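You operate a simulated robot arm through the tools that you are given. There is no shell and no other tool.

You run a simulated robot arm. Do the job below in one go: nothing can be reset, and whatever is moved stays where it is left.

JOB
Fold up both ends of the tray carton, then stand the orange and pink bags in it. Set down upright: what you pick out.

Only the result counts: the job must be done as asked and must still hold three seconds after the hand-in. Knocking over, shifting, dropping, spilling or breaking anything else fails it. Flat cloth is picked up by pressing the open fingertips on it (5 to 10 N) and closing them slowly along it; thin cloth reads only 2 to 8 mm in the jaws.

ROBOT AND FRAMES
A 6-joint arm with a two-finger gripper, fixed in place. Base frame: the origin is at the foot of the arm, x ahead of it, y to its left, z up; the work surface is at about z = 0.812. Lengths are in m, angles in rad, forces in N, time in s.
Its first joint turns from -2.897 to 2.897 rad. Payload 3.43 kg.
The TCP is the grasp point between the finger pads, 0.02 m short of the fingertips. In the tool frame z runs along the fingers and y along their closing line. Largest opening 0.19 m; the body of the gripper starts 0.248 m behind the TCP.
Orientation is that of the tool frame in the base frame, as a unit quaternion [x, y, z, w]. With the fingers straight down and closing along the base's y, the tool's x points along the base's -x, its y along +y and its z along -z.

CONTROLS
- The arm moves only by the tool move_arm. Its argument "rows" is a list of rows, each an object (a shift or turn left out is 0, a gripper value left out holds the last) with "xyz": the shift along the tool's x, y, z in units of 25 mm (1.0 is 25 mm), a list of three; "dr": the turn, a rotation vector about the tool's x, y, z in units of 8 degrees (1.0 is 8 degrees), a list of three. In form: [{"xyz": [tx, ty, tz], "dr": [wx, wy, wz]}, ...]. A call has 1 to 20 rows; each row shifts and turns the commanded pose from where the row before left it, along the tool's axes as they then stand. "fingers" is the finger opening in cm, from 0 to 19, set as the call begins (left out, the last holds). A call with a number of a shift or a turn outside -1 to 1 is refused whole. Rows are played at 5 a second. More than 0.05 m and 0.15 rad between two rows, or a gripper value outside its range, and nothing of the call is played. Where a pose cannot be reached the arm comes as near as it can. A force on the tool above 50 N (or 10 N above the force at the start of the call, whichever is more), or a blocked arm, ends the call early, and 0.2 s more pass. Each finger travels about 0.045 m/s and halts on what it meets, pressing with about 25 N; the grip force reading is that of the motor and also rises with nothing between the fingers. The clock runs only during rows and for 0.2 s after the last one: add rows that do not move to give the fingers time. The reply holds the time, the measured pose of the TCP, the force on the tool along the base axes, the opening and the grip force, in the units named above and with some noise, with the torque about the TCP (base axes, N m) and any sound that the robot's microphone picked up.
- Cameras (640 x 400 px; columns grow to the right, rows downward): "scene" is fixed at [0.219, 0.4991, 1.4085]; the picture's right is [-0.58, -0.82, 0.00], its down [-0.43, 0.31, -0.85] and it looks along [0.69, -0.49, -0.53] (base axes); focal length 369 px, centre (320, 200). "wrist" rides on the gripper at [0.07, -0.008, -0.288] in the tool frame; the picture's right is [0.12, 0.99, 0.00], its down [-0.96, 0.12, -0.25] and it looks along [-0.25, 0.03, 0.97] (tool axes); focal length 261 px, centre (320, 200). There is no depth. A picture from a camera that has moved, and an enlarged one, comes with that camera's place and axes in the base frame and with its lens.
- camera(camera): a new picture of that camera. The clock stands still meanwhile.
- lift_body(by): slides the trunk up (or, below 0, down) by that many m; the arm rides with it, the base frame stays. It gives what a move gives, with no picture.
- enlarge(camera, box): a new picture of the part [left, top, right, bottom] of that camera's present view, enlarged. The clock stands still meanwhile.
- finish_job(): hands the job in; it is judged then, once.

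Places have to be worked out from the pictures, the camera data and where the tool is seen. Open the gripper and draw the arm clear of the work before you hand the job in, unless the task says otherwise.

The tools are called after "Request:" as name(argument=value, ...) on one line, values as JSON. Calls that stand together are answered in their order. move_arm: Moves the arm, as the interface text tells. Its arguments: {"type":"object","properties":{"rows":{"type":"array"},"fingers":{"type":"number"}},"required":["rows"]} The other tools are called the same way: lift_body (by) slides the trunk up or down; camera (camera) takes a picture; enlarge (camera, box) takes an enlarged picture of a part of a camera's view; finish_job () hands the job in.

At the start:

```text
t: 0.0
ee_pos: [0.7649, -0.1684, 1.089]
tool_rot: [0.0, 1.0, 0.0, 0.0]
force: [-0.3, 0.3, 0.4]
torque: [-0.02, 0.0, -0.01]
opening: 0.1898
finger_force: 0.0
trunk travel left (down, up): [-0.15, 0.09]
```

scene: 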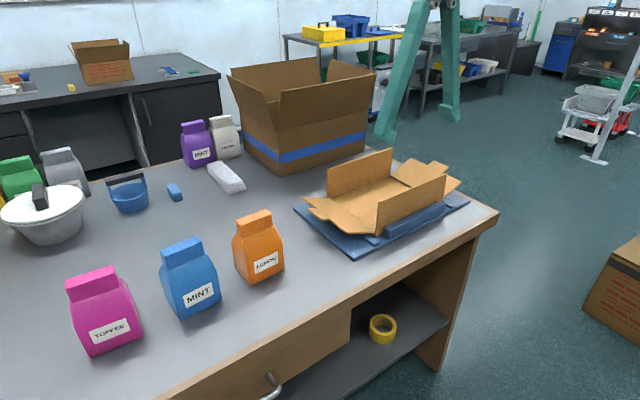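
wrist: 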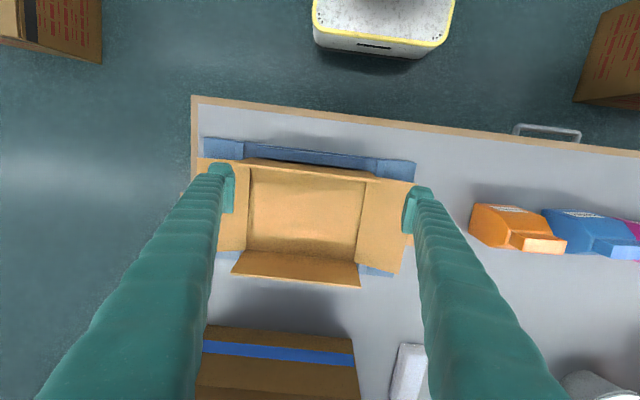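

I start by looking closely at the carton and the bags from both cameras before I move anything.

Request:
enlarge(camera="scene", box=[280, 130, 500, 270])

Request:
enlarge(camera="wrist", box=[180, 120, 440, 300])

Request:
enlarge(camera="scene", box=[50, 190, 300, 360])

```text
2.86 times, centred on (390, 200) of scene
camera zoom: at [0.219, 0.4991, 1.4085], right [-0.58, -0.82, 0.0], down [-0.43, 0.31, -0.85], along [0.69, -0.49, -0.53], focal length 1055 px, centre (120, 200)
```

zoom: 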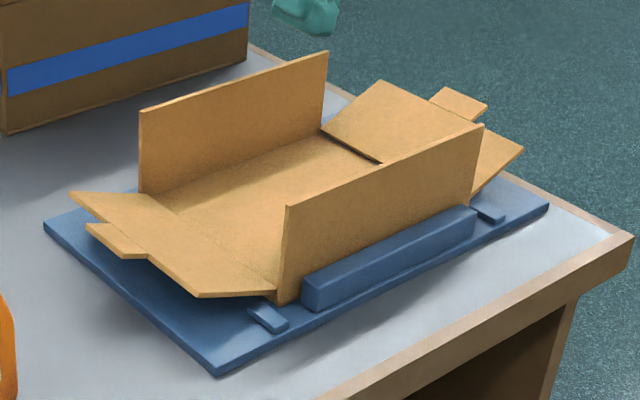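

```text
2.22 times, centred on (310, 210) of wrist
camera zoom: at [0.694, -0.1771, 1.3778], right [-0.12, 0.99, 0.0], down [0.96, 0.12, 0.25], along [0.25, 0.03, -0.97], focal length 579 px, centre (342, 178)
```

zoom: 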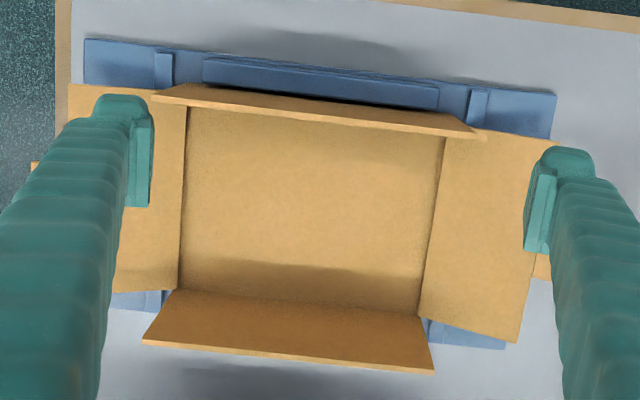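

```text
2.35 times, centred on (175, 275) of scene
camera zoom: at [0.219, 0.4991, 1.4085], right [-0.58, -0.82, 0.0], down [-0.43, 0.31, -0.85], along [0.69, -0.49, -0.53], focal length 869 px, centre (661, 24)
```

zoom: 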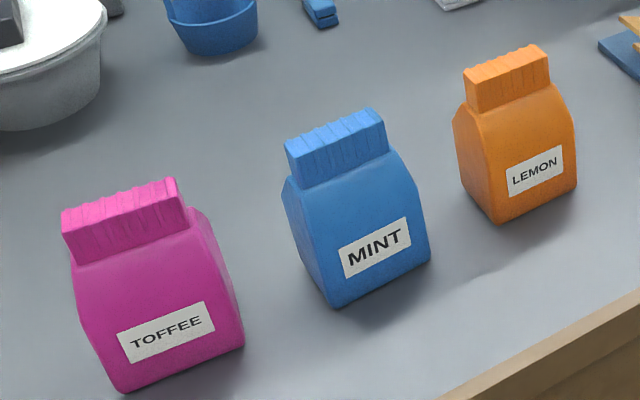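

The carton seems to sit on a blue jig with its long walls already up and both end flaps (±y) sloping outward. I zoom in further to judge the flap height and slope, and the bag shapes.

Request:
enlarge(camera="scene", box=[285, 185, 395, 260])

Request:
enlarge(camera="scene", box=[380, 140, 490, 215])

Request:
enlarge(camera="scene", box=[220, 200, 300, 290])

Request:
enlarge(camera="scene", box=[55, 255, 155, 365])

```text
5.33 times, centred on (340, 222) of scene
camera zoom: at [0.219, 0.4991, 1.4085], right [-0.58, -0.82, 0.0], down [-0.43, 0.31, -0.85], along [0.69, -0.49, -0.53], focal length 1969 px, centre (213, 80)
```

zoom: 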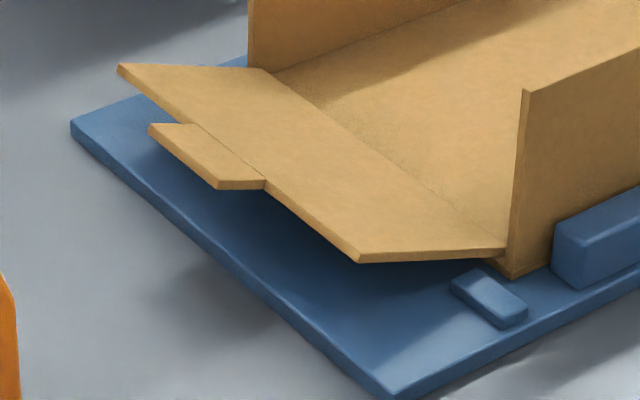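

```text
5.33 times, centred on (435, 178) of scene
camera zoom: at [0.219, 0.4991, 1.4085], right [-0.58, -0.82, 0.0], down [-0.43, 0.31, -0.85], along [0.69, -0.49, -0.53], focal length 1969 px, centre (-293, 320)
```

zoom: 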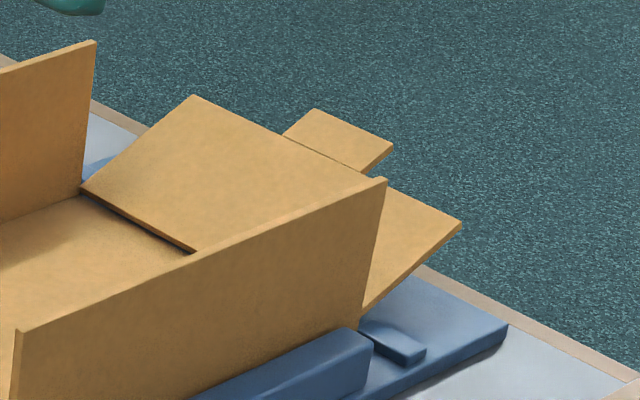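

```text
4.44 times, centred on (260, 245) of scene
camera zoom: at [0.219, 0.4991, 1.4085], right [-0.58, -0.82, 0.0], down [-0.43, 0.31, -0.85], along [0.69, -0.49, -0.53], focal length 1641 px, centre (587, 0)
```

zoom: 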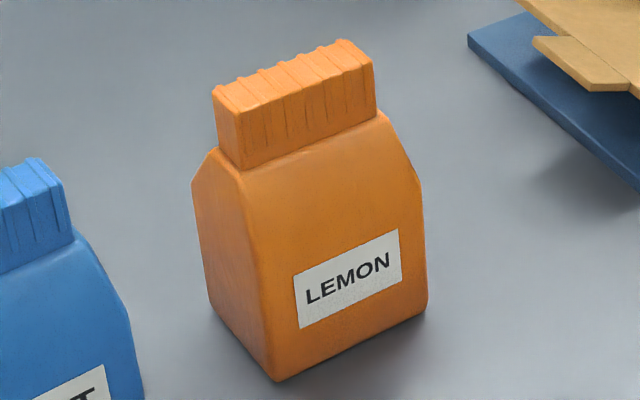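

```text
3.64 times, centred on (105, 310) of scene
camera zoom: at [0.219, 0.4991, 1.4085], right [-0.58, -0.82, 0.0], down [-0.43, 0.31, -0.85], along [0.69, -0.49, -0.53], focal length 1343 px, centre (1102, -200)
```

zoom: 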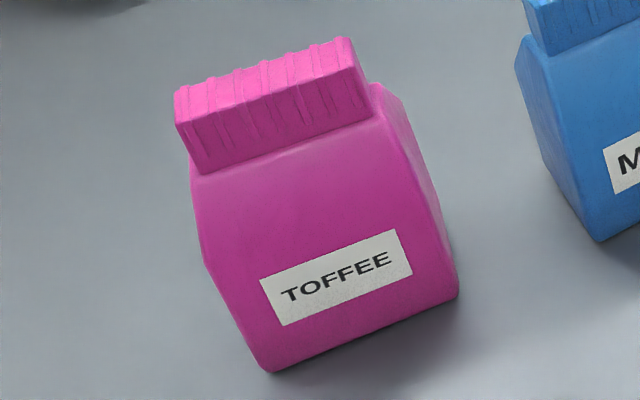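

The flaps slope up about 18° and each has a small centre tab, so I'll push on the flap edge beside the tab. I close the fingers and move at height to the +y side of the carton, then check the calibration with both cameras.

Request:
move_arm(rows=[{"xyz": [-0.4, 0.9, 0]}, {"xyz": [-0.4, 0.9, 0]}, {"xyz": [-0.4, 0.9, 0]}, {"xyz": [-0.4, 0.9, 0]}, {"xyz": [-0.4, 0.9, 0]}, {"xyz": [0, 0.9, 0]}, {"xyz": [0, 0.9, 0]}, {"xyz": [0, 0.9, 0]}, {"xyz": [0, 0.9, 0]}, {"xyz": [0, 0.9, 0]}, {"xyz": [0, 0.9, 0]}, {"xyz": [0, 0.4, 0]}, {"xyz": [0, 0, 0]}], fingers=0)

Request:
camera(camera="scene")

Request:
camera(camera="wrist")

```text
t: 2.8
ee_pos: [0.814, 0.0892, 1.0893]
tool_rot: [0.0, 1.0, 0.0, -0.001]
force: [-0.4, -0.5, -0.5]
torque: [-0.02, -0.03, 0.04]
opening: 0.0
finger_force: 25.0
trunk travel left (down, up): [-0.15, 0.09]
```

```text
taken
```

scene: 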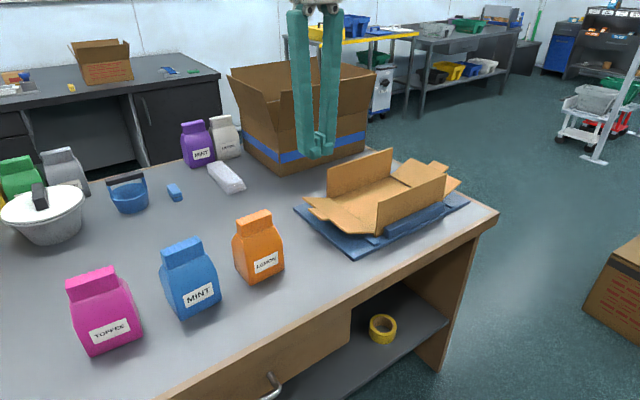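

```text
taken
camera wrist: at [0.7439, 0.0803, 1.3775], right [-0.12, 0.99, 0.0], down [0.96, 0.12, 0.25], along [0.25, 0.03, -0.97], focal length 261 px, centre (320, 200)
```

wrist: 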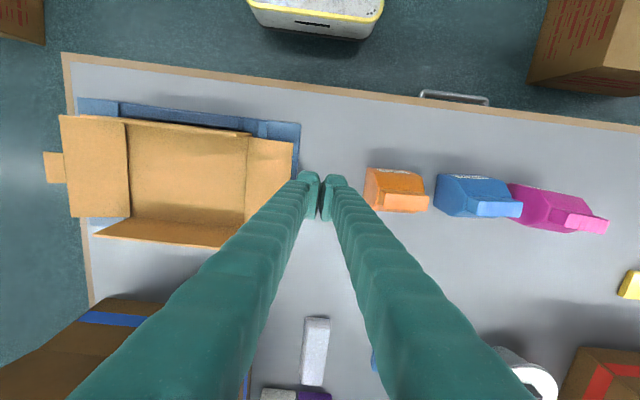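

The fingers are closed and clear of everything. I zoom on the fingertips in the scene view to calibrate, and look at the +y flap and orange bag from the wrist camera.

Request:
enlarge(camera="scene", box=[280, 100, 360, 180])

Request:
enlarge(camera="wrist", box=[40, 80, 320, 260])

Request:
enlarge(camera="wrist", box=[340, 140, 640, 260])

```text
5.00 times, centred on (320, 140) of scene
camera zoom: at [0.219, 0.4991, 1.4085], right [-0.58, -0.82, 0.0], down [-0.43, 0.31, -0.85], along [0.69, -0.49, -0.53], focal length 1846 px, centre (320, 500)
```

zoom: 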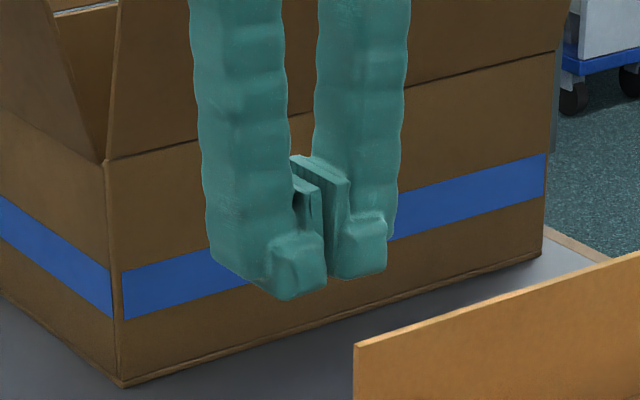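

```text
2.22 times, centred on (180, 170) of wrist
camera zoom: at [0.7439, 0.0803, 1.3775], right [-0.12, 0.99, 0.0], down [0.96, 0.12, 0.25], along [0.25, 0.03, -0.97], focal length 579 px, centre (631, 267)
```

zoom: 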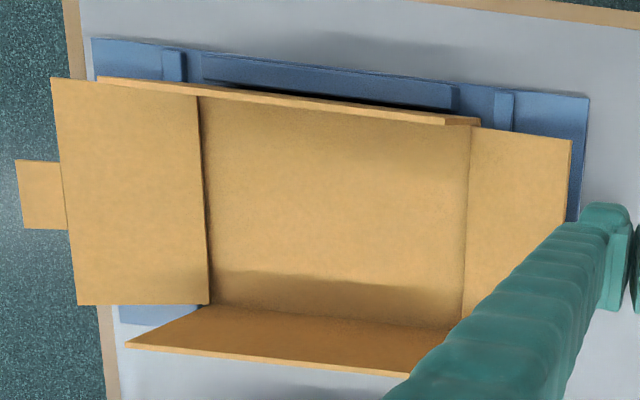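

```text
2.13 times, centred on (490, 200) of wrist
camera zoom: at [0.7439, 0.0803, 1.3775], right [-0.12, 0.99, 0.0], down [0.96, 0.12, 0.25], along [0.25, 0.03, -0.97], focal length 556 px, centre (-43, 200)
```

zoom: 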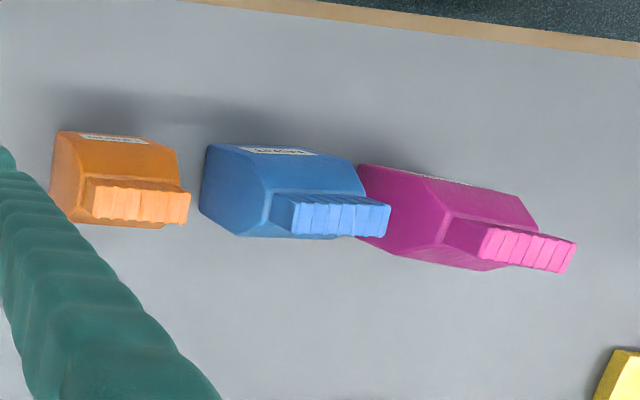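

Both cameras agree to within about 6 mm: the +y flap hinge is at y≈-0.064, and its outer edge is at y≈0.028, z≈0.857. I tilt the closed fingers 30° so they point inward, then lower them just outside the flap edge at x≈0.808, beside the tab.

Request:
move_arm(rows=[{"dr": [0.9375, 0, 0]}, {"dr": [0.9375, 0, 0]}, {"dr": [0.9375, 0, 0]}, {"dr": [0.9375, 0, 0]}, {"xyz": [0.24, -0.589, 0.34]}, {"xyz": [0, 0.468, 0.811]}, {"xyz": [0, 0.468, 0.811]}, {"xyz": [0, 0.468, 0.811]}, {"xyz": [0, 0.468, 0.811]}, {"xyz": [0, 0.468, 0.811]}, {"xyz": [0, 0.468, 0.811]}, {"xyz": [0, 0.3, 0.52]}, {"xyz": [0, 0, 0]}])

Request:
camera(camera="scene")

Request:
camera(camera="wrist")

```text
t: 5.6
ee_pos: [0.8086, 0.0723, 0.9328]
tool_rot: [-0.001, 0.966, -0.259, 0.0]
force: [0.6, -0.3, 0.6]
torque: [0.0, -0.01, 0.03]
opening: 0.0002
finger_force: 24.6
trunk travel left (down, up): [-0.15, 0.09]
```

```text
taken
```

scene: 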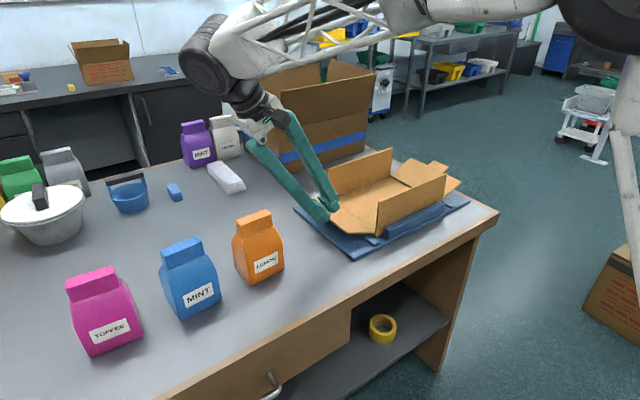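

```text
taken
camera wrist: at [0.7382, 0.2087, 1.1876], right [-0.12, 0.86, -0.5], down [0.96, 0.22, 0.16], along [0.25, -0.46, -0.85], focal length 261 px, centre (320, 200)
```

wrist: 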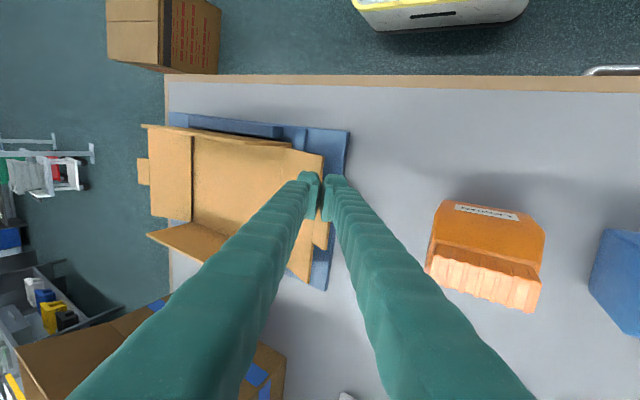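

The fingers form a V, and at 30° tilt the outer one would pass close to the orange bag. I reduce the tilt to about 22° and lower to just outside the flap edge, around z=0.855.

Request:
move_arm(rows=[{"dr": [-1, 0, 0]}, {"xyz": [0, 0.255, 0.738]}, {"xyz": [0, 0.255, 0.738]}, {"xyz": [0, 0.255, 0.738]}, {"xyz": [0, 0.255, 0.738]}, {"xyz": [0, 0, 0]}])

Request:
camera(camera="scene")

Request:
enlarge(camera="scene", box=[230, 130, 390, 270])

Request:
enlarge(camera="wrist", box=[160, 100, 480, 300])

```text
t: 7.0
ee_pos: [0.8085, 0.0691, 0.8546]
tool_rot: [0.0, 0.982, -0.191, 0.0]
force: [-0.8, 0.2, -0.6]
torque: [-0.01, 0.0, 0.05]
opening: 0.0001
finger_force: 25.3
trunk travel left (down, up): [-0.15, 0.09]
```

```text
taken
```

scene: 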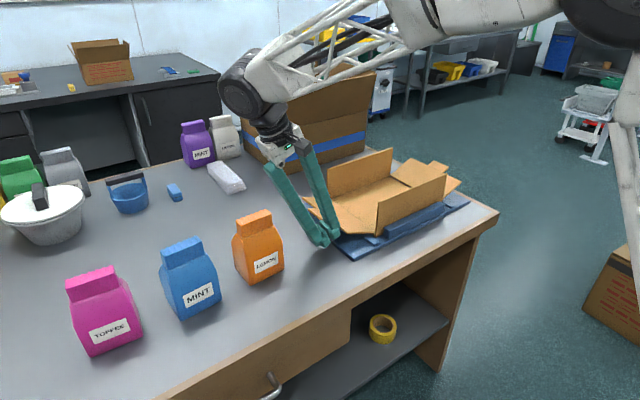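

```text
2.86 times, centred on (310, 200) of scene
camera zoom: at [0.219, 0.4991, 1.4085], right [-0.58, -0.82, 0.0], down [-0.43, 0.31, -0.85], along [0.69, -0.49, -0.53], focal length 1055 px, centre (349, 200)
```

zoom: 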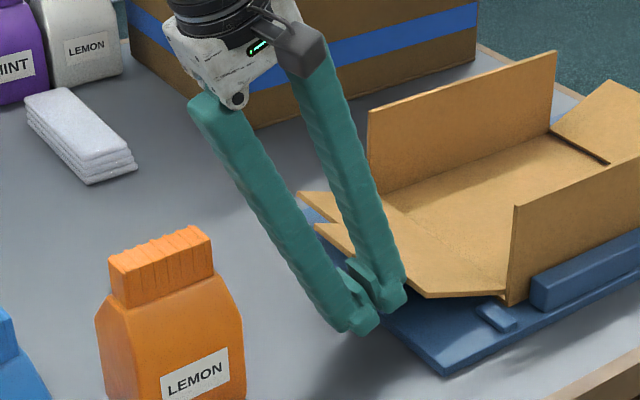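

```text
2.00 times, centred on (320, 200) of wrist
camera zoom: at [0.738, 0.1687, 1.1262], right [-0.12, 0.92, -0.37], down [0.96, 0.2, 0.19], along [0.25, -0.34, -0.91], focal length 521 px, centre (320, 200)
```

zoom: 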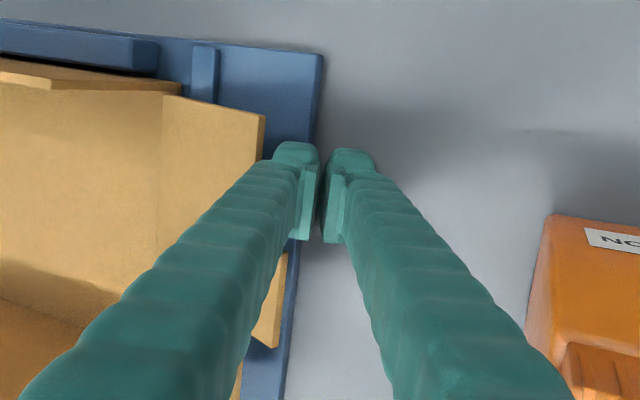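

The fingertips sit just outside and below the flap's outer edge. I now push in and up along the flap's arc to roughly 40°, reading the force, then check.

Request:
move_arm(rows=[{"xyz": [0, -0.313, 0.091]}, {"xyz": [0, -0.313, 0.091]}, {"xyz": [0, -0.313, 0.091]}, {"xyz": [0, -0.25, -0.234]}, {"xyz": [0, -0.25, -0.234]}, {"xyz": [0, -0.287, -0.186]}, {"xyz": [0, -0.287, -0.186]}, {"xyz": [0, 0, 0]}])

Request:
enlarge(camera="scene", box=[250, 120, 410, 260])

Request:
enlarge(camera="wrist", box=[100, 60, 420, 260])

```text
t: 8.1
ee_pos: [0.8105, 0.0426, 0.8725]
tool_rot: [0.002, 0.982, -0.188, 0.005]
force: [1.1, 50.6, 33.7]
torque: [-1.24, -0.07, 0.01]
opening: 0.0002
finger_force: 25.2
trunk travel left (down, up): [-0.15, 0.09]
stopped in row 5: the force on the tool passed its limit at 53 N (the readings are from after the stop); the commanded pose is now the measured one
```

```text
2.86 times, centred on (330, 190) of scene
camera zoom: at [0.219, 0.4991, 1.4085], right [-0.58, -0.82, 0.0], down [-0.43, 0.31, -0.85], along [0.69, -0.49, -0.53], focal length 1055 px, centre (291, 229)
```

zoom: 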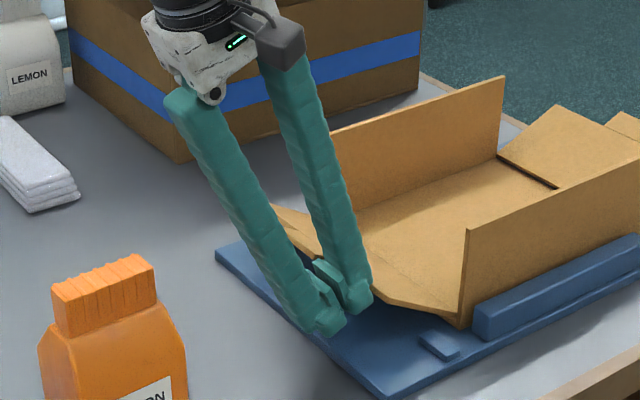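

```text
2.00 times, centred on (260, 160) of wrist
camera zoom: at [0.7378, 0.1403, 1.1429], right [-0.11, 0.92, -0.37], down [0.96, 0.2, 0.2], along [0.25, -0.33, -0.91], focal length 521 px, centre (440, 280)
```

zoom: 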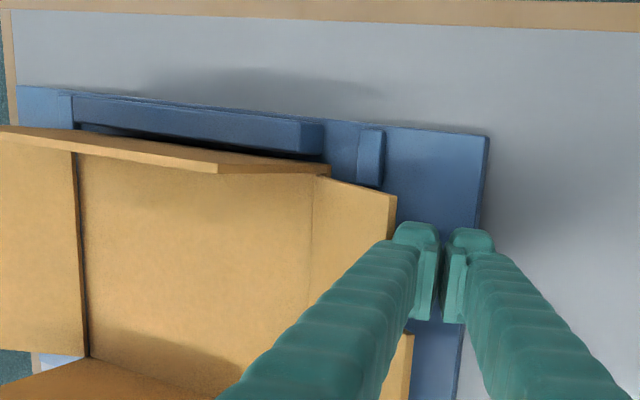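

The reading (force through the hinge line, contact about 11 mm above the TCP) suggests the flap is at about 34° and jammed by friction because I pushed too horizontally. I tilt the fingers further, which lifts the contact, then push along the surface normal.

Request:
move_arm(rows=[{"dr": [0.5, 0, 0], "xyz": [0, 0.06, -0.06]}, {"dr": [0.5, 0, 0]}, {"dr": [0.5, 0, 0]}, {"dr": [0.5, 0, 0]}, {"xyz": [0, -0.18, -0.05]}, {"xyz": [0, -0.18, -0.05]}, {"xyz": [0, 0, 0]}])

Request:
enlarge(camera="scene", box=[250, 120, 410, 260])

```text
t: 9.7
ee_pos: [0.8084, 0.0345, 0.8766]
tool_rot: [0.002, 0.946, -0.325, 0.0]
force: [-0.5, -0.2, -0.5]
torque: [-0.02, 0.02, 0.01]
opening: 0.0
finger_force: 25.2
trunk travel left (down, up): [-0.15, 0.09]
```

```text
2.86 times, centred on (330, 190) of scene
camera zoom: at [0.219, 0.4991, 1.4085], right [-0.58, -0.82, 0.0], down [-0.43, 0.31, -0.85], along [0.69, -0.49, -0.53], focal length 1055 px, centre (291, 229)
```

zoom: 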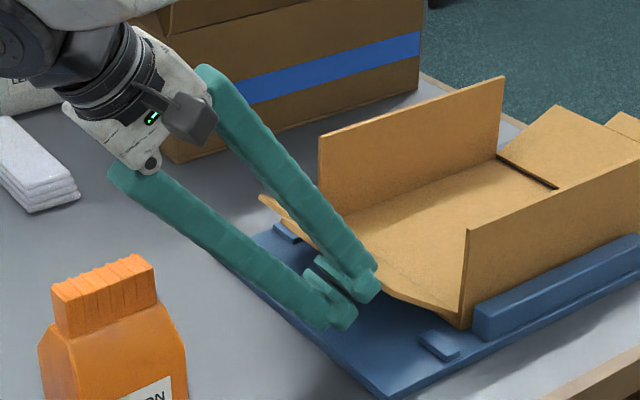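

The force dropped to zero and the flap holds its angle (about 37°), so the hinge has friction and doesn't spring back. I continue pushing along the arc to about 60°.

Request:
move_arm(rows=[{"xyz": [0, -0.261, -0.036]}, {"xyz": [0, -0.261, -0.036]}, {"xyz": [0, -0.261, -0.036]}, {"xyz": [0, -0.261, -0.036]}, {"xyz": [0, -0.207, 0.01]}, {"xyz": [0, -0.207, 0.01]}, {"xyz": [0, -0.207, 0.01]}, {"xyz": [0, 0, 0]}])

Request:
enlarge(camera="scene", box=[250, 120, 410, 260])

Request:
camera(camera="wrist")

```text
t: 11.5
ee_pos: [0.8093, 0.0044, 0.9041]
tool_rot: [0.003, 0.946, -0.324, 0.001]
force: [0.2, -0.1, -0.9]
torque: [-0.01, 0.0, -0.03]
opening: 0.0
finger_force: 24.7
trunk travel left (down, up): [-0.15, 0.09]
```

```text
2.86 times, centred on (330, 190) of scene
camera zoom: at [0.219, 0.4991, 1.4085], right [-0.58, -0.82, 0.0], down [-0.43, 0.31, -0.85], along [0.69, -0.49, -0.53], focal length 1055 px, centre (291, 229)
```

zoom: 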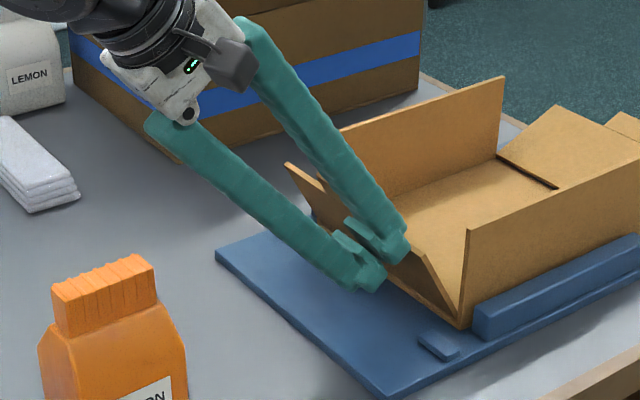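

```text
taken
camera wrist: at [0.739, 0.1731, 1.1382], right [-0.11, 0.78, -0.61], down [0.96, 0.24, 0.13], along [0.25, -0.57, -0.78], focal length 261 px, centre (320, 200)
```

wrist: 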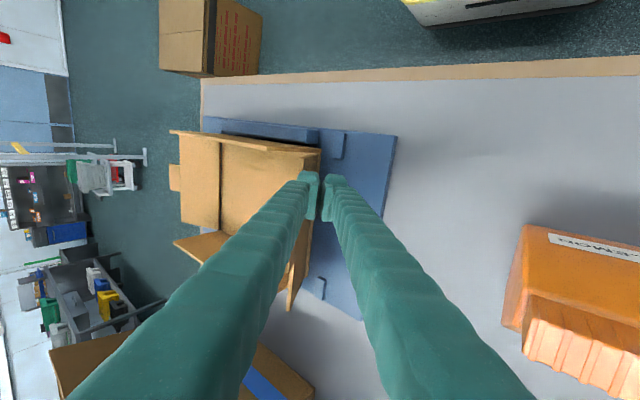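

The flap follows easily and now stands near 60°. I continue to about 88°.

Request:
move_arm(rows=[{"xyz": [0, -0.206, 0.048]}, {"xyz": [0, -0.206, 0.048]}, {"xyz": [0, -0.206, 0.048]}, {"xyz": [0, -0.181, 0.077]}, {"xyz": [0, -0.181, 0.077]}, {"xyz": [0, -0.181, 0.077]}, {"xyz": [0, -0.198, 0.127]}, {"xyz": [0, -0.198, 0.127]}, {"xyz": [0, 0, 0]}])

Request:
enlarge(camera="scene", box=[270, 120, 430, 260])

Request:
camera(camera="wrist")

```text
t: 13.5
ee_pos: [0.8079, -0.0371, 0.9157]
tool_rot: [0.002, 0.946, -0.324, 0.001]
force: [0.7, -1.1, 0.1]
torque: [-0.02, 0.01, -0.01]
opening: 0.0001
finger_force: 25.0
trunk travel left (down, up): [-0.15, 0.09]
```

```text
2.86 times, centred on (350, 190) of scene
camera zoom: at [0.219, 0.4991, 1.4085], right [-0.58, -0.82, 0.0], down [-0.43, 0.31, -0.85], along [0.69, -0.49, -0.53], focal length 1055 px, centre (234, 229)
```

zoom: 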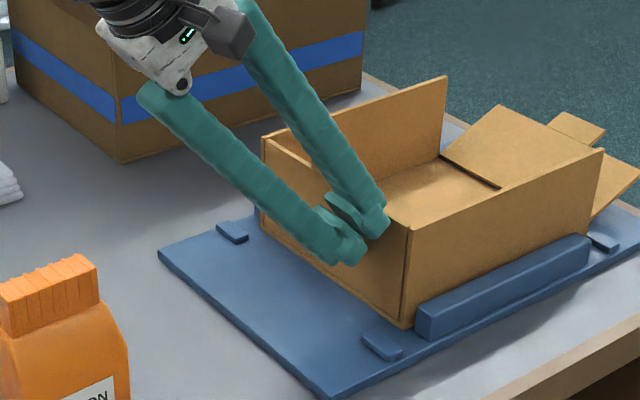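

```text
taken
camera wrist: at [0.7385, 0.1324, 1.1495], right [-0.11, 0.78, -0.61], down [0.96, 0.24, 0.13], along [0.25, -0.57, -0.78], focal length 261 px, centre (320, 200)
```

wrist: 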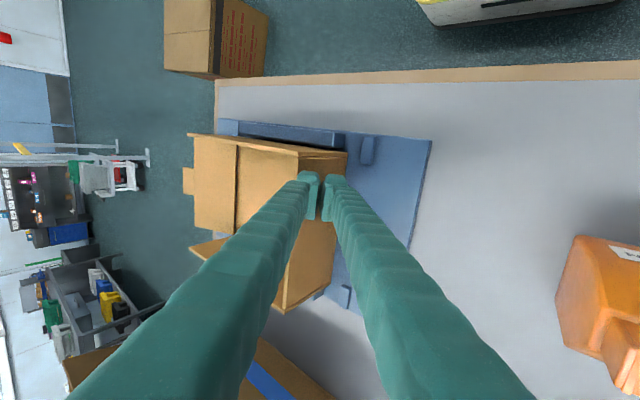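

The +y flap looks upright and flush with the walls. I back the tool off along its axis and check whether the flap stays up.

Request:
move_arm(rows=[{"xyz": [0, 0.3, -0.3]}, {"xyz": [0, 0.2, -0.8]}, {"xyz": [0, 0.1, -0.8]}, {"xyz": [0, 0.0, -0.8]}, {"xyz": [0, 0.0, -0.8]}, {"xyz": [0, 0.0, -0.8]}, {"xyz": [0, 0, 0]}])

Request:
enlarge(camera="scene", box=[270, 120, 430, 260])

Request:
camera(camera="wrist")

```text
t: 15.1
ee_pos: [0.8103, 0.0409, 0.9935]
tool_rot: [0.002, 0.946, -0.323, 0.001]
force: [-0.4, 0.1, -1.0]
torque: [0.0, -0.01, 0.01]
opening: 0.0001
finger_force: 25.1
trunk travel left (down, up): [-0.15, 0.09]
```

```text
2.86 times, centred on (350, 190) of scene
camera zoom: at [0.219, 0.4991, 1.4085], right [-0.58, -0.82, 0.0], down [-0.43, 0.31, -0.85], along [0.69, -0.49, -0.53], focal length 1055 px, centre (234, 229)
```

zoom: 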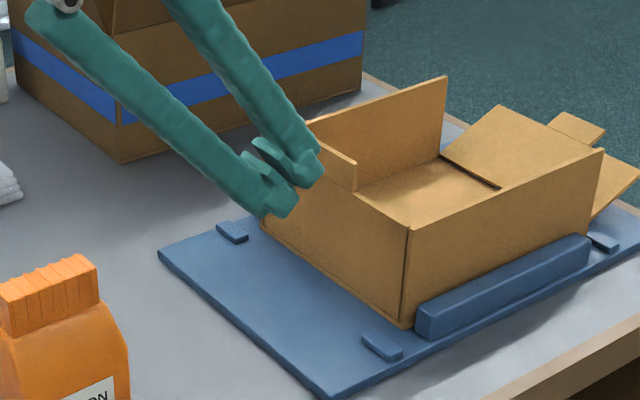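

```text
taken
camera wrist: at [0.7395, 0.2105, 1.2261], right [-0.11, 0.78, -0.61], down [0.96, 0.24, 0.13], along [0.25, -0.57, -0.78], focal length 261 px, centre (320, 200)
```

wrist: 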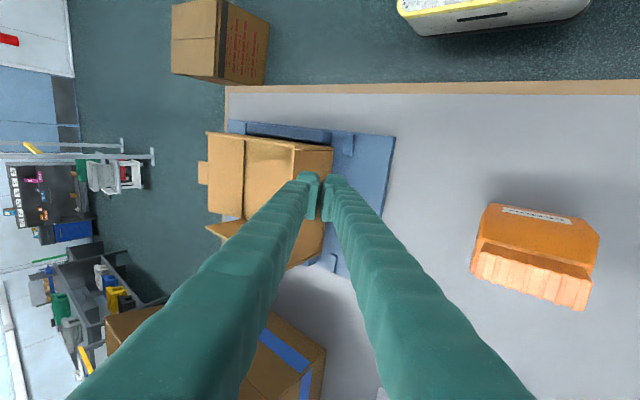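

The +y flap stays up on its own with its tab standing above the rim. I now retract, level the tool, and carry it over the carton at height toward the −y end.

Request:
move_arm(rows=[{"xyz": [0, 0, -0.9]}, {"xyz": [0, 0, -0.9]}, {"xyz": [0, 0, -0.9]}, {"dr": [-0.95, 0, 0]}, {"dr": [-0.95, 0, 0]}, {"dr": [-0.95, 0, 0]}, {"dr": [-0.95, 0, 0]}, {"dr": [-0.94, 0, 0]}, {"xyz": [0, 0, -0.9]}, {"xyz": [0, 0, -0.9]}, {"xyz": [0, 0, -0.9]}, {"xyz": [0, -0.9, 0]}, {"xyz": [0, -0.9, 0]}, {"xyz": [0, -0.9, 0]}, {"xyz": [0, -0.9, 0]}, {"xyz": [0, -0.9, 0]}, {"xyz": [0, -0.9, 0]}, {"xyz": [0, -0.9, 0]}, {"xyz": [0, -0.9, 0]}, {"xyz": [0, 0, 0]}])

Request:
camera(camera="wrist")

```text
t: 19.3
ee_pos: [0.8087, -0.0976, 1.1134]
tool_rot: [0.002, 1.0, 0.001, 0.002]
force: [1.0, 0.4, 1.0]
torque: [0.0, -0.04, 0.02]
opening: 0.0
finger_force: 25.1
trunk travel left (down, up): [-0.15, 0.09]
```

```text
taken
camera wrist: at [0.7369, -0.1069, 1.4021], right [-0.12, 0.99, 0.0], down [0.96, 0.11, 0.25], along [0.25, 0.03, -0.97], focal length 261 px, centre (320, 200)
```

wrist: 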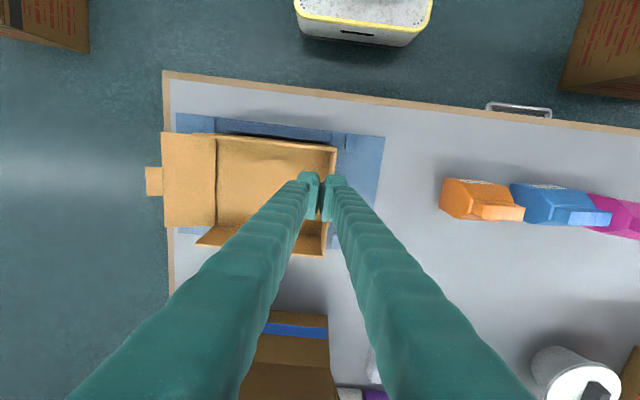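

The way is clear, so I continue toward −y at this height to about y=-0.465.

Request:
move_arm(rows=[{"xyz": [0, -0.92, 0]}, {"xyz": [0, -0.92, 0]}, {"xyz": [0, -0.92, 0]}, {"xyz": [0, -0.92, 0]}, {"xyz": [0, -0.92, 0]}, {"xyz": [0, -0.92, 0]}, {"xyz": [0, -0.92, 0]}, {"xyz": [0, -0.92, 0]}, {"xyz": [0, -0.92, 0]}, {"xyz": [0, -0.92, 0]}, {"xyz": [0, -0.92, 0]}, {"xyz": [0, -0.92, 0]}, {"xyz": [0, -0.92, 0]}, {"xyz": [0, -0.92, 0]}, {"xyz": [0, -0.92, 0]}, {"xyz": [0, -0.92, 0]}, {"xyz": [0, 0, 0]}])

Request:
camera(camera="wrist")

Request:
camera(camera="scene")

```text
t: 22.9
ee_pos: [0.8066, -0.4659, 1.1135]
tool_rot: [0.002, 1.0, 0.001, 0.002]
force: [0.6, -0.3, -0.2]
torque: [-0.02, 0.03, 0.01]
opening: 0.0
finger_force: 24.6
trunk travel left (down, up): [-0.15, 0.09]
```

```text
taken
camera wrist: at [0.7357, -0.4753, 1.4011], right [-0.12, 0.99, 0.0], down [0.96, 0.11, 0.25], along [0.25, 0.03, -0.97], focal length 261 px, centre (320, 200)
```

wrist: 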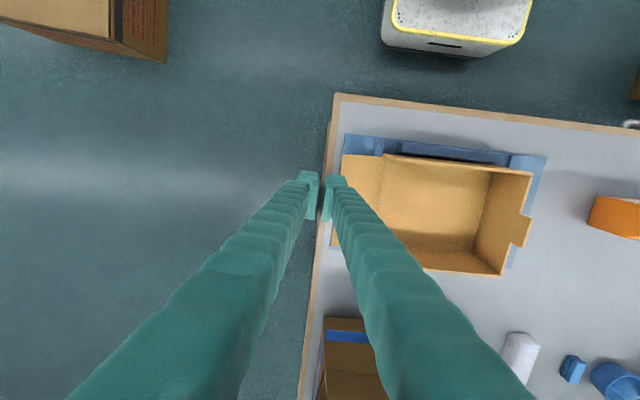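

```text
taken
```

scene: 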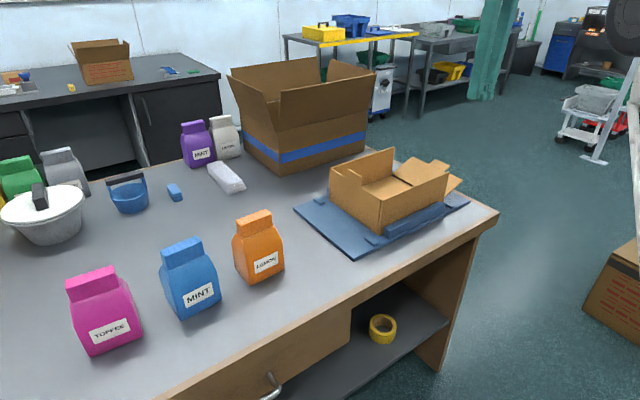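

Reach is fine here and the +y end stands square. I zoom on both views to place the −y flap's edge before I tilt and descend.

Request:
enlarge(camera="wrist", box=[310, 90, 560, 280])

Request:
enlarge(camera="scene", box=[320, 130, 480, 240])

```text
2.11 times, centred on (435, 185) of wrist
camera zoom: at [0.7357, -0.4753, 1.4011], right [-0.12, 0.99, 0.0], down [0.96, 0.11, 0.25], along [0.25, 0.03, -0.97], focal length 549 px, centre (78, 232)
```

zoom: 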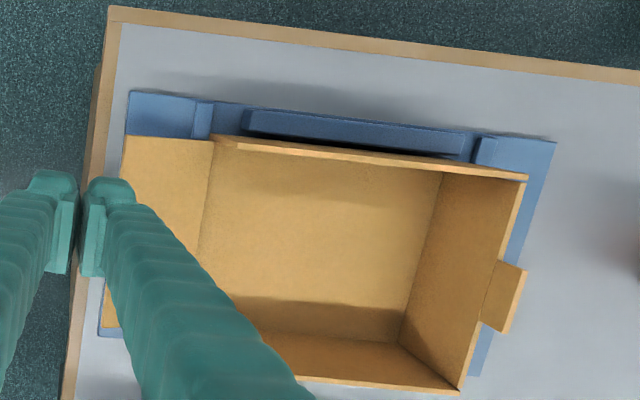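

```text
3.64 times, centred on (400, 185) of scene
camera zoom: at [0.219, 0.4991, 1.4085], right [-0.58, -0.82, 0.0], down [-0.43, 0.31, -0.85], along [0.69, -0.49, -0.53], focal length 1343 px, centre (29, 254)
```

zoom: 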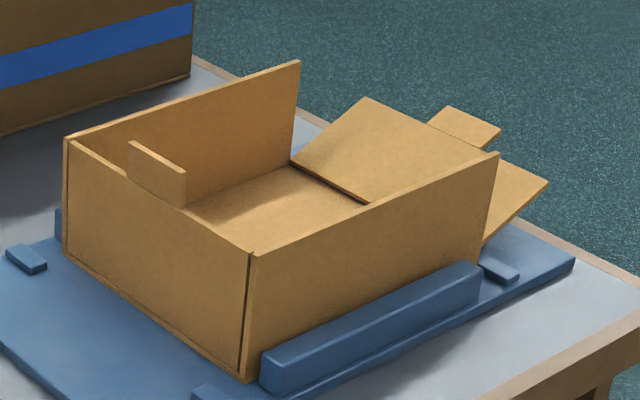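

In the zooms the −y flap edge is at about y=-0.4225 and its hinge near y=-0.324; the carton has settled about 7 mm toward −y in the jig. I tilt the fingers 20° the other way and lower them just outside that edge.

Request:
move_arm(rows=[{"dr": [-0.85, 0, 0]}, {"dr": [-0.85, 0, 0]}, {"dr": [-0.8, 0, 0]}, {"xyz": [0, -0.338, 0.887]}, {"xyz": [0, -0.338, 0.887]}, {"xyz": [0, -0.338, 0.887]}, {"xyz": [0, -0.338, 0.887]}, {"xyz": [0, -0.338, 0.887]}, {"xyz": [0, -0.338, 0.887]}, {"xyz": [0, -0.338, 0.887]}, {"xyz": [0, -0.338, 0.887]}, {"xyz": [0, 0, 0]}])

Request:
camera(camera="wrist")

Request:
camera(camera="scene")

```text
t: 25.5
ee_pos: [0.7982, -0.4578, 0.9056]
tool_rot: [0.002, 0.985, 0.174, 0.002]
force: [-0.3, -0.4, 0.3]
torque: [0.03, 0.0, -0.01]
opening: 0.0
finger_force: 24.9
out of reach, approached as far as the arm can: row 3
trunk travel left (down, up): [-0.15, 0.09]
```

```text
taken
camera wrist: at [0.7258, -0.5655, 1.1729], right [-0.12, 0.93, 0.34], down [0.96, 0.02, 0.27], along [0.25, 0.36, -0.9], focal length 261 px, centre (320, 200)
```

wrist: 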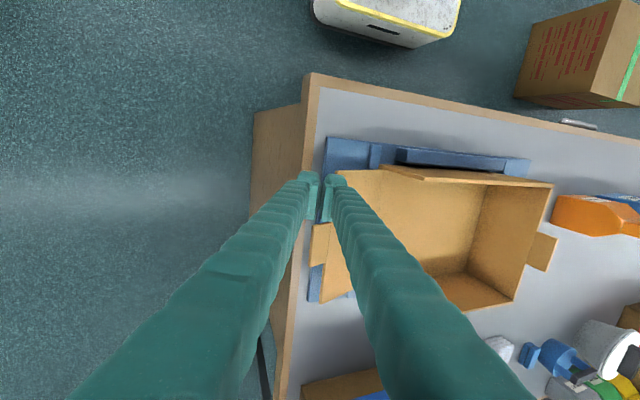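

```text
taken
```

scene: 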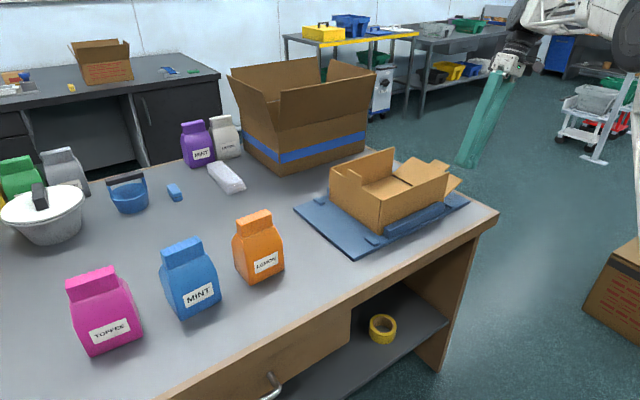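

The tool is tilted and within reach, about 1.4 cm outside the flap edge. I descend straight to about z=0.853.

Request:
move_arm(rows=[{"xyz": [0, -0.312, 0.624]}, {"xyz": [0, -0.312, 0.624]}, {"xyz": [0, -0.312, 0.624]}, {"xyz": [0, 0, 0]}])

Request:
enlarge(camera="wrist", box=[240, 80, 560, 280])

Request:
enlarge(camera="scene", box=[380, 100, 540, 210])

```text
t: 26.5
ee_pos: [0.7972, -0.4644, 0.8537]
tool_rot: [0.002, 0.985, 0.174, 0.002]
force: [1.1, 0.5, -0.3]
torque: [0.04, 0.01, 0.01]
opening: 0.0003
finger_force: 24.6
trunk travel left (down, up): [-0.15, 0.09]
```

```text
2.00 times, centred on (400, 180) of wrist
camera zoom: at [0.726, -0.5714, 1.1212], right [-0.12, 0.93, 0.34], down [0.96, 0.02, 0.27], along [0.25, 0.36, -0.9], focal length 521 px, centre (160, 240)
```

zoom: 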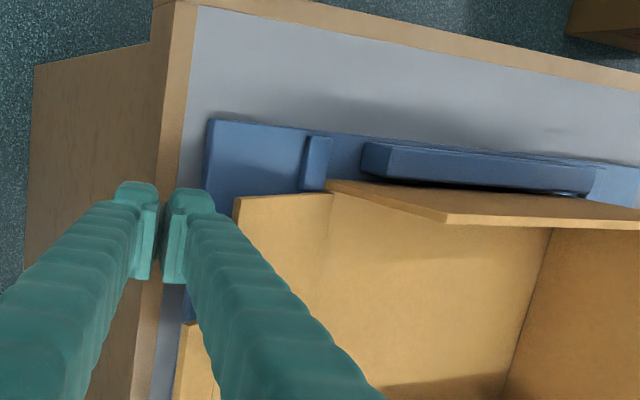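

```text
3.64 times, centred on (460, 155) of scene
camera zoom: at [0.219, 0.4991, 1.4085], right [-0.58, -0.82, 0.0], down [-0.43, 0.31, -0.85], along [0.69, -0.49, -0.53], focal length 1343 px, centre (-189, 364)
```

zoom: 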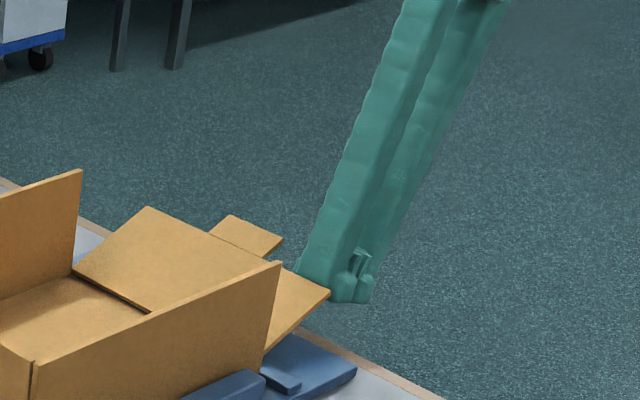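

The leading fingertip is just outside the flap edge and about 2 cm below it. I move in slowly to make light contact.

Request:
move_arm(rows=[{"xyz": [0, 0.187, 0.06]}, {"xyz": [0, 0.187, 0.06]}, {"xyz": [0, 0.187, 0.06]}, {"xyz": [0, 0.187, 0.06]}, {"xyz": [0, 0, 0]}])

Request:
enlarge(camera="wrist", box=[240, 80, 560, 280])

```text
t: 27.7
ee_pos: [0.7981, -0.4445, 0.8549]
tool_rot: [0.001, 0.985, 0.174, 0.001]
force: [-0.2, -0.1, -0.5]
torque: [-0.01, 0.01, 0.01]
opening: 0.0001
finger_force: 25.1
trunk travel left (down, up): [-0.15, 0.09]
```

```text
2.00 times, centred on (400, 180) of wrist
camera zoom: at [0.7263, -0.5512, 1.1222], right [-0.12, 0.93, 0.34], down [0.96, 0.02, 0.27], along [0.25, 0.36, -0.9], focal length 521 px, centre (160, 240)
```

zoom: 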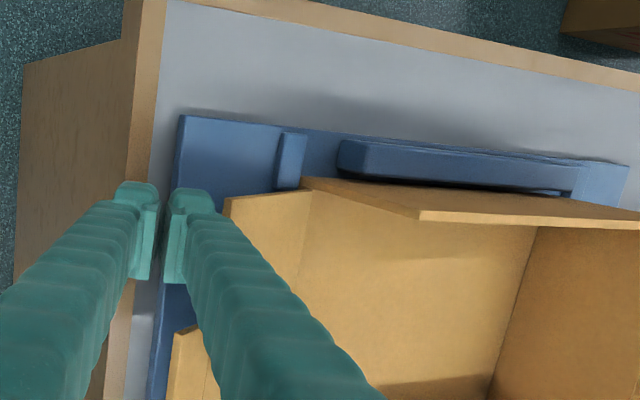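

The force is still about zero, but the flap seems to have lifted a little. I check it from the scene camera.

Request:
enlarge(camera="scene", box=[380, 100, 540, 210])

```text
3.64 times, centred on (460, 155) of scene
camera zoom: at [0.219, 0.4991, 1.4085], right [-0.58, -0.82, 0.0], down [-0.43, 0.31, -0.85], along [0.69, -0.49, -0.53], focal length 1343 px, centre (-189, 364)
```

zoom: 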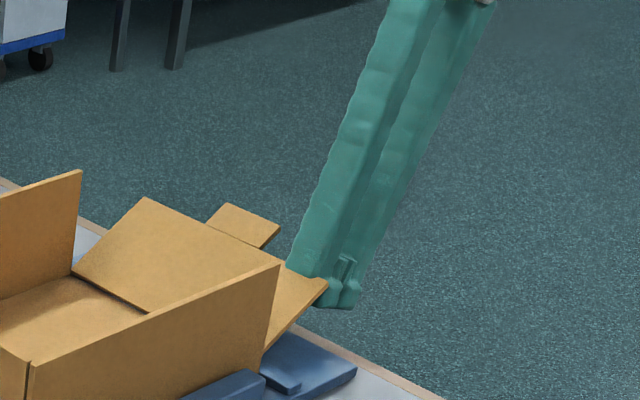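

The edge moved to about (-0.42, 0.876), so the flap is at about 28° and the contact offset is now known. I push along the arc to about 50°.

Request:
move_arm(rows=[{"xyz": [0, 0.244, -0.184]}, {"xyz": [0, 0.244, -0.184]}, {"xyz": [0, 0.244, -0.184]}, {"xyz": [0, 0.229, -0.107]}, {"xyz": [0, 0.229, -0.107]}, {"xyz": [0, 0.229, -0.107]}, {"xyz": [0, 0, 0]}])

Request:
enlarge(camera="scene", box=[360, 100, 520, 210])

Request:
camera(camera="wrist")

```text
t: 29.3
ee_pos: [0.7975, -0.419, 0.8869]
tool_rot: [0.001, 0.985, 0.175, 0.0]
force: [0.3, 0.3, 0.9]
torque: [-0.06, -0.01, -0.03]
opening: 0.0001
finger_force: 24.8
trunk travel left (down, up): [-0.15, 0.09]
```

```text
3.64 times, centred on (440, 155) of scene
camera zoom: at [0.219, 0.4991, 1.4085], right [-0.58, -0.82, 0.0], down [-0.43, 0.31, -0.85], along [0.69, -0.49, -0.53], focal length 1343 px, centre (-116, 364)
```

zoom: 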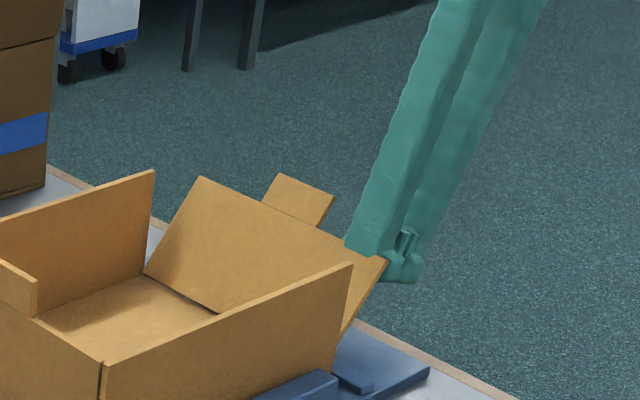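

```text
taken
camera wrist: at [0.7261, -0.5256, 1.1552], right [-0.12, 0.93, 0.34], down [0.96, 0.02, 0.27], along [0.25, 0.36, -0.9], focal length 261 px, centre (320, 200)
```

wrist: 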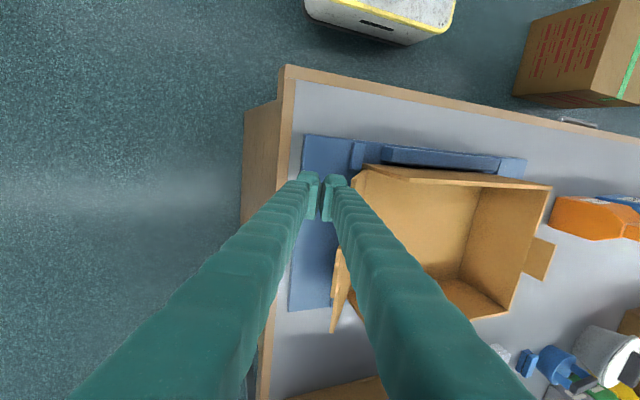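

The flap is at about 49° with almost no force. I carry on along the arc to about 80°.

Request:
move_arm(rows=[{"xyz": [0, 0.253, -0.071]}, {"xyz": [0, 0.253, -0.071]}, {"xyz": [0, 0.253, -0.071]}, {"xyz": [0, 0.252, -0.022]}, {"xyz": [0, 0.252, -0.022]}, {"xyz": [0, 0.252, -0.022]}, {"xyz": [0, 0.261, 0.016]}, {"xyz": [0, 0.261, 0.016]}, {"xyz": [0, 0.261, 0.016]}, {"xyz": [0, 0, 0]}])

Request:
enlarge(camera="scene", box=[340, 100, 500, 210])

Request:
enlarge(camera="wrist", box=[240, 100, 560, 300])

```text
t: 31.5
ee_pos: [0.7982, -0.3668, 0.9115]
tool_rot: [0.002, 0.985, 0.174, 0.002]
force: [-0.4, 1.2, -1.1]
torque: [0.01, -0.01, -0.05]
opening: 0.0002
finger_force: 24.4
trunk travel left (down, up): [-0.15, 0.09]
```

```text
3.64 times, centred on (420, 155) of scene
camera zoom: at [0.219, 0.4991, 1.4085], right [-0.58, -0.82, 0.0], down [-0.43, 0.31, -0.85], along [0.69, -0.49, -0.53], focal length 1343 px, centre (-44, 364)
```

zoom: 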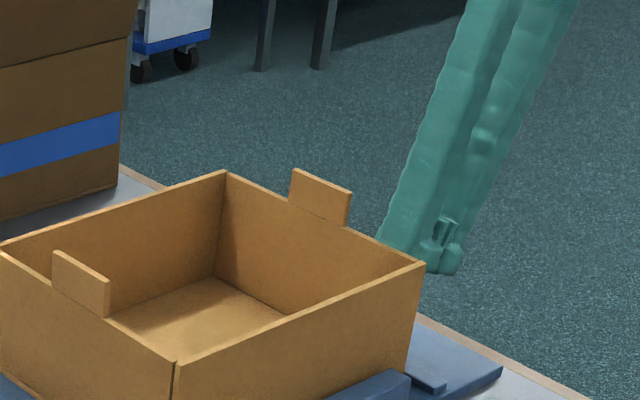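

```text
2.00 times, centred on (400, 200) of wrist
camera zoom: at [0.7264, -0.4743, 1.1797], right [-0.12, 0.93, 0.34], down [0.96, 0.02, 0.27], along [0.25, 0.36, -0.9], focal length 521 px, centre (160, 200)
```

zoom: 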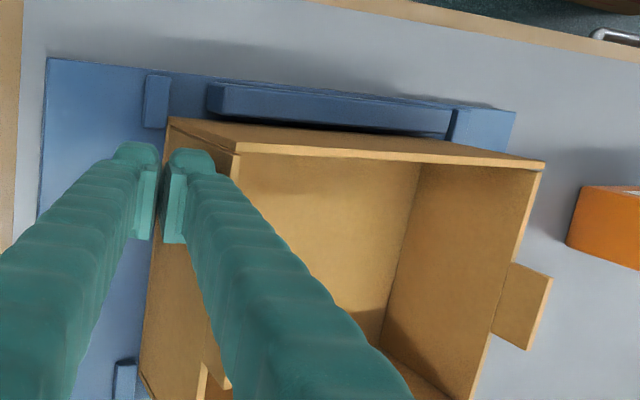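

The −y flap now looks upright and flush with the wall ends. I nudge it a few millimetres more to be sure, watching the force.

Request:
move_arm(rows=[{"xyz": [0, 0.06, 0.02]}, {"xyz": [0, 0.06, 0.02]}, {"xyz": [0, 0.06, 0.02]}, {"xyz": [0, 0, 0]}])

Request:
enlarge(camera="wrist", box=[280, 120, 440, 220])

```text
t: 32.5
ee_pos: [0.797, -0.3626, 0.9113]
tool_rot: [0.001, 0.985, 0.175, 0.002]
force: [-0.7, -0.6, 0.2]
torque: [0.01, 0.01, 0.01]
opening: 0.0
finger_force: 24.7
trunk travel left (down, up): [-0.15, 0.09]
```

```text
4.00 times, centred on (360, 170) of wrist
camera zoom: at [0.7263, -0.4695, 1.1801], right [-0.12, 0.93, 0.34], down [0.96, 0.02, 0.27], along [0.25, 0.36, -0.9], focal length 1043 px, centre (160, 320)
```

zoom: 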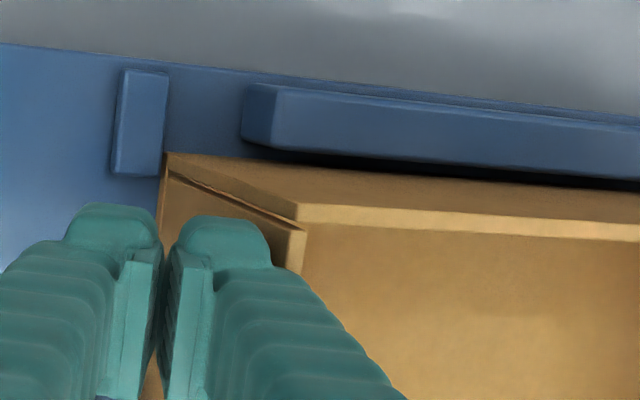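

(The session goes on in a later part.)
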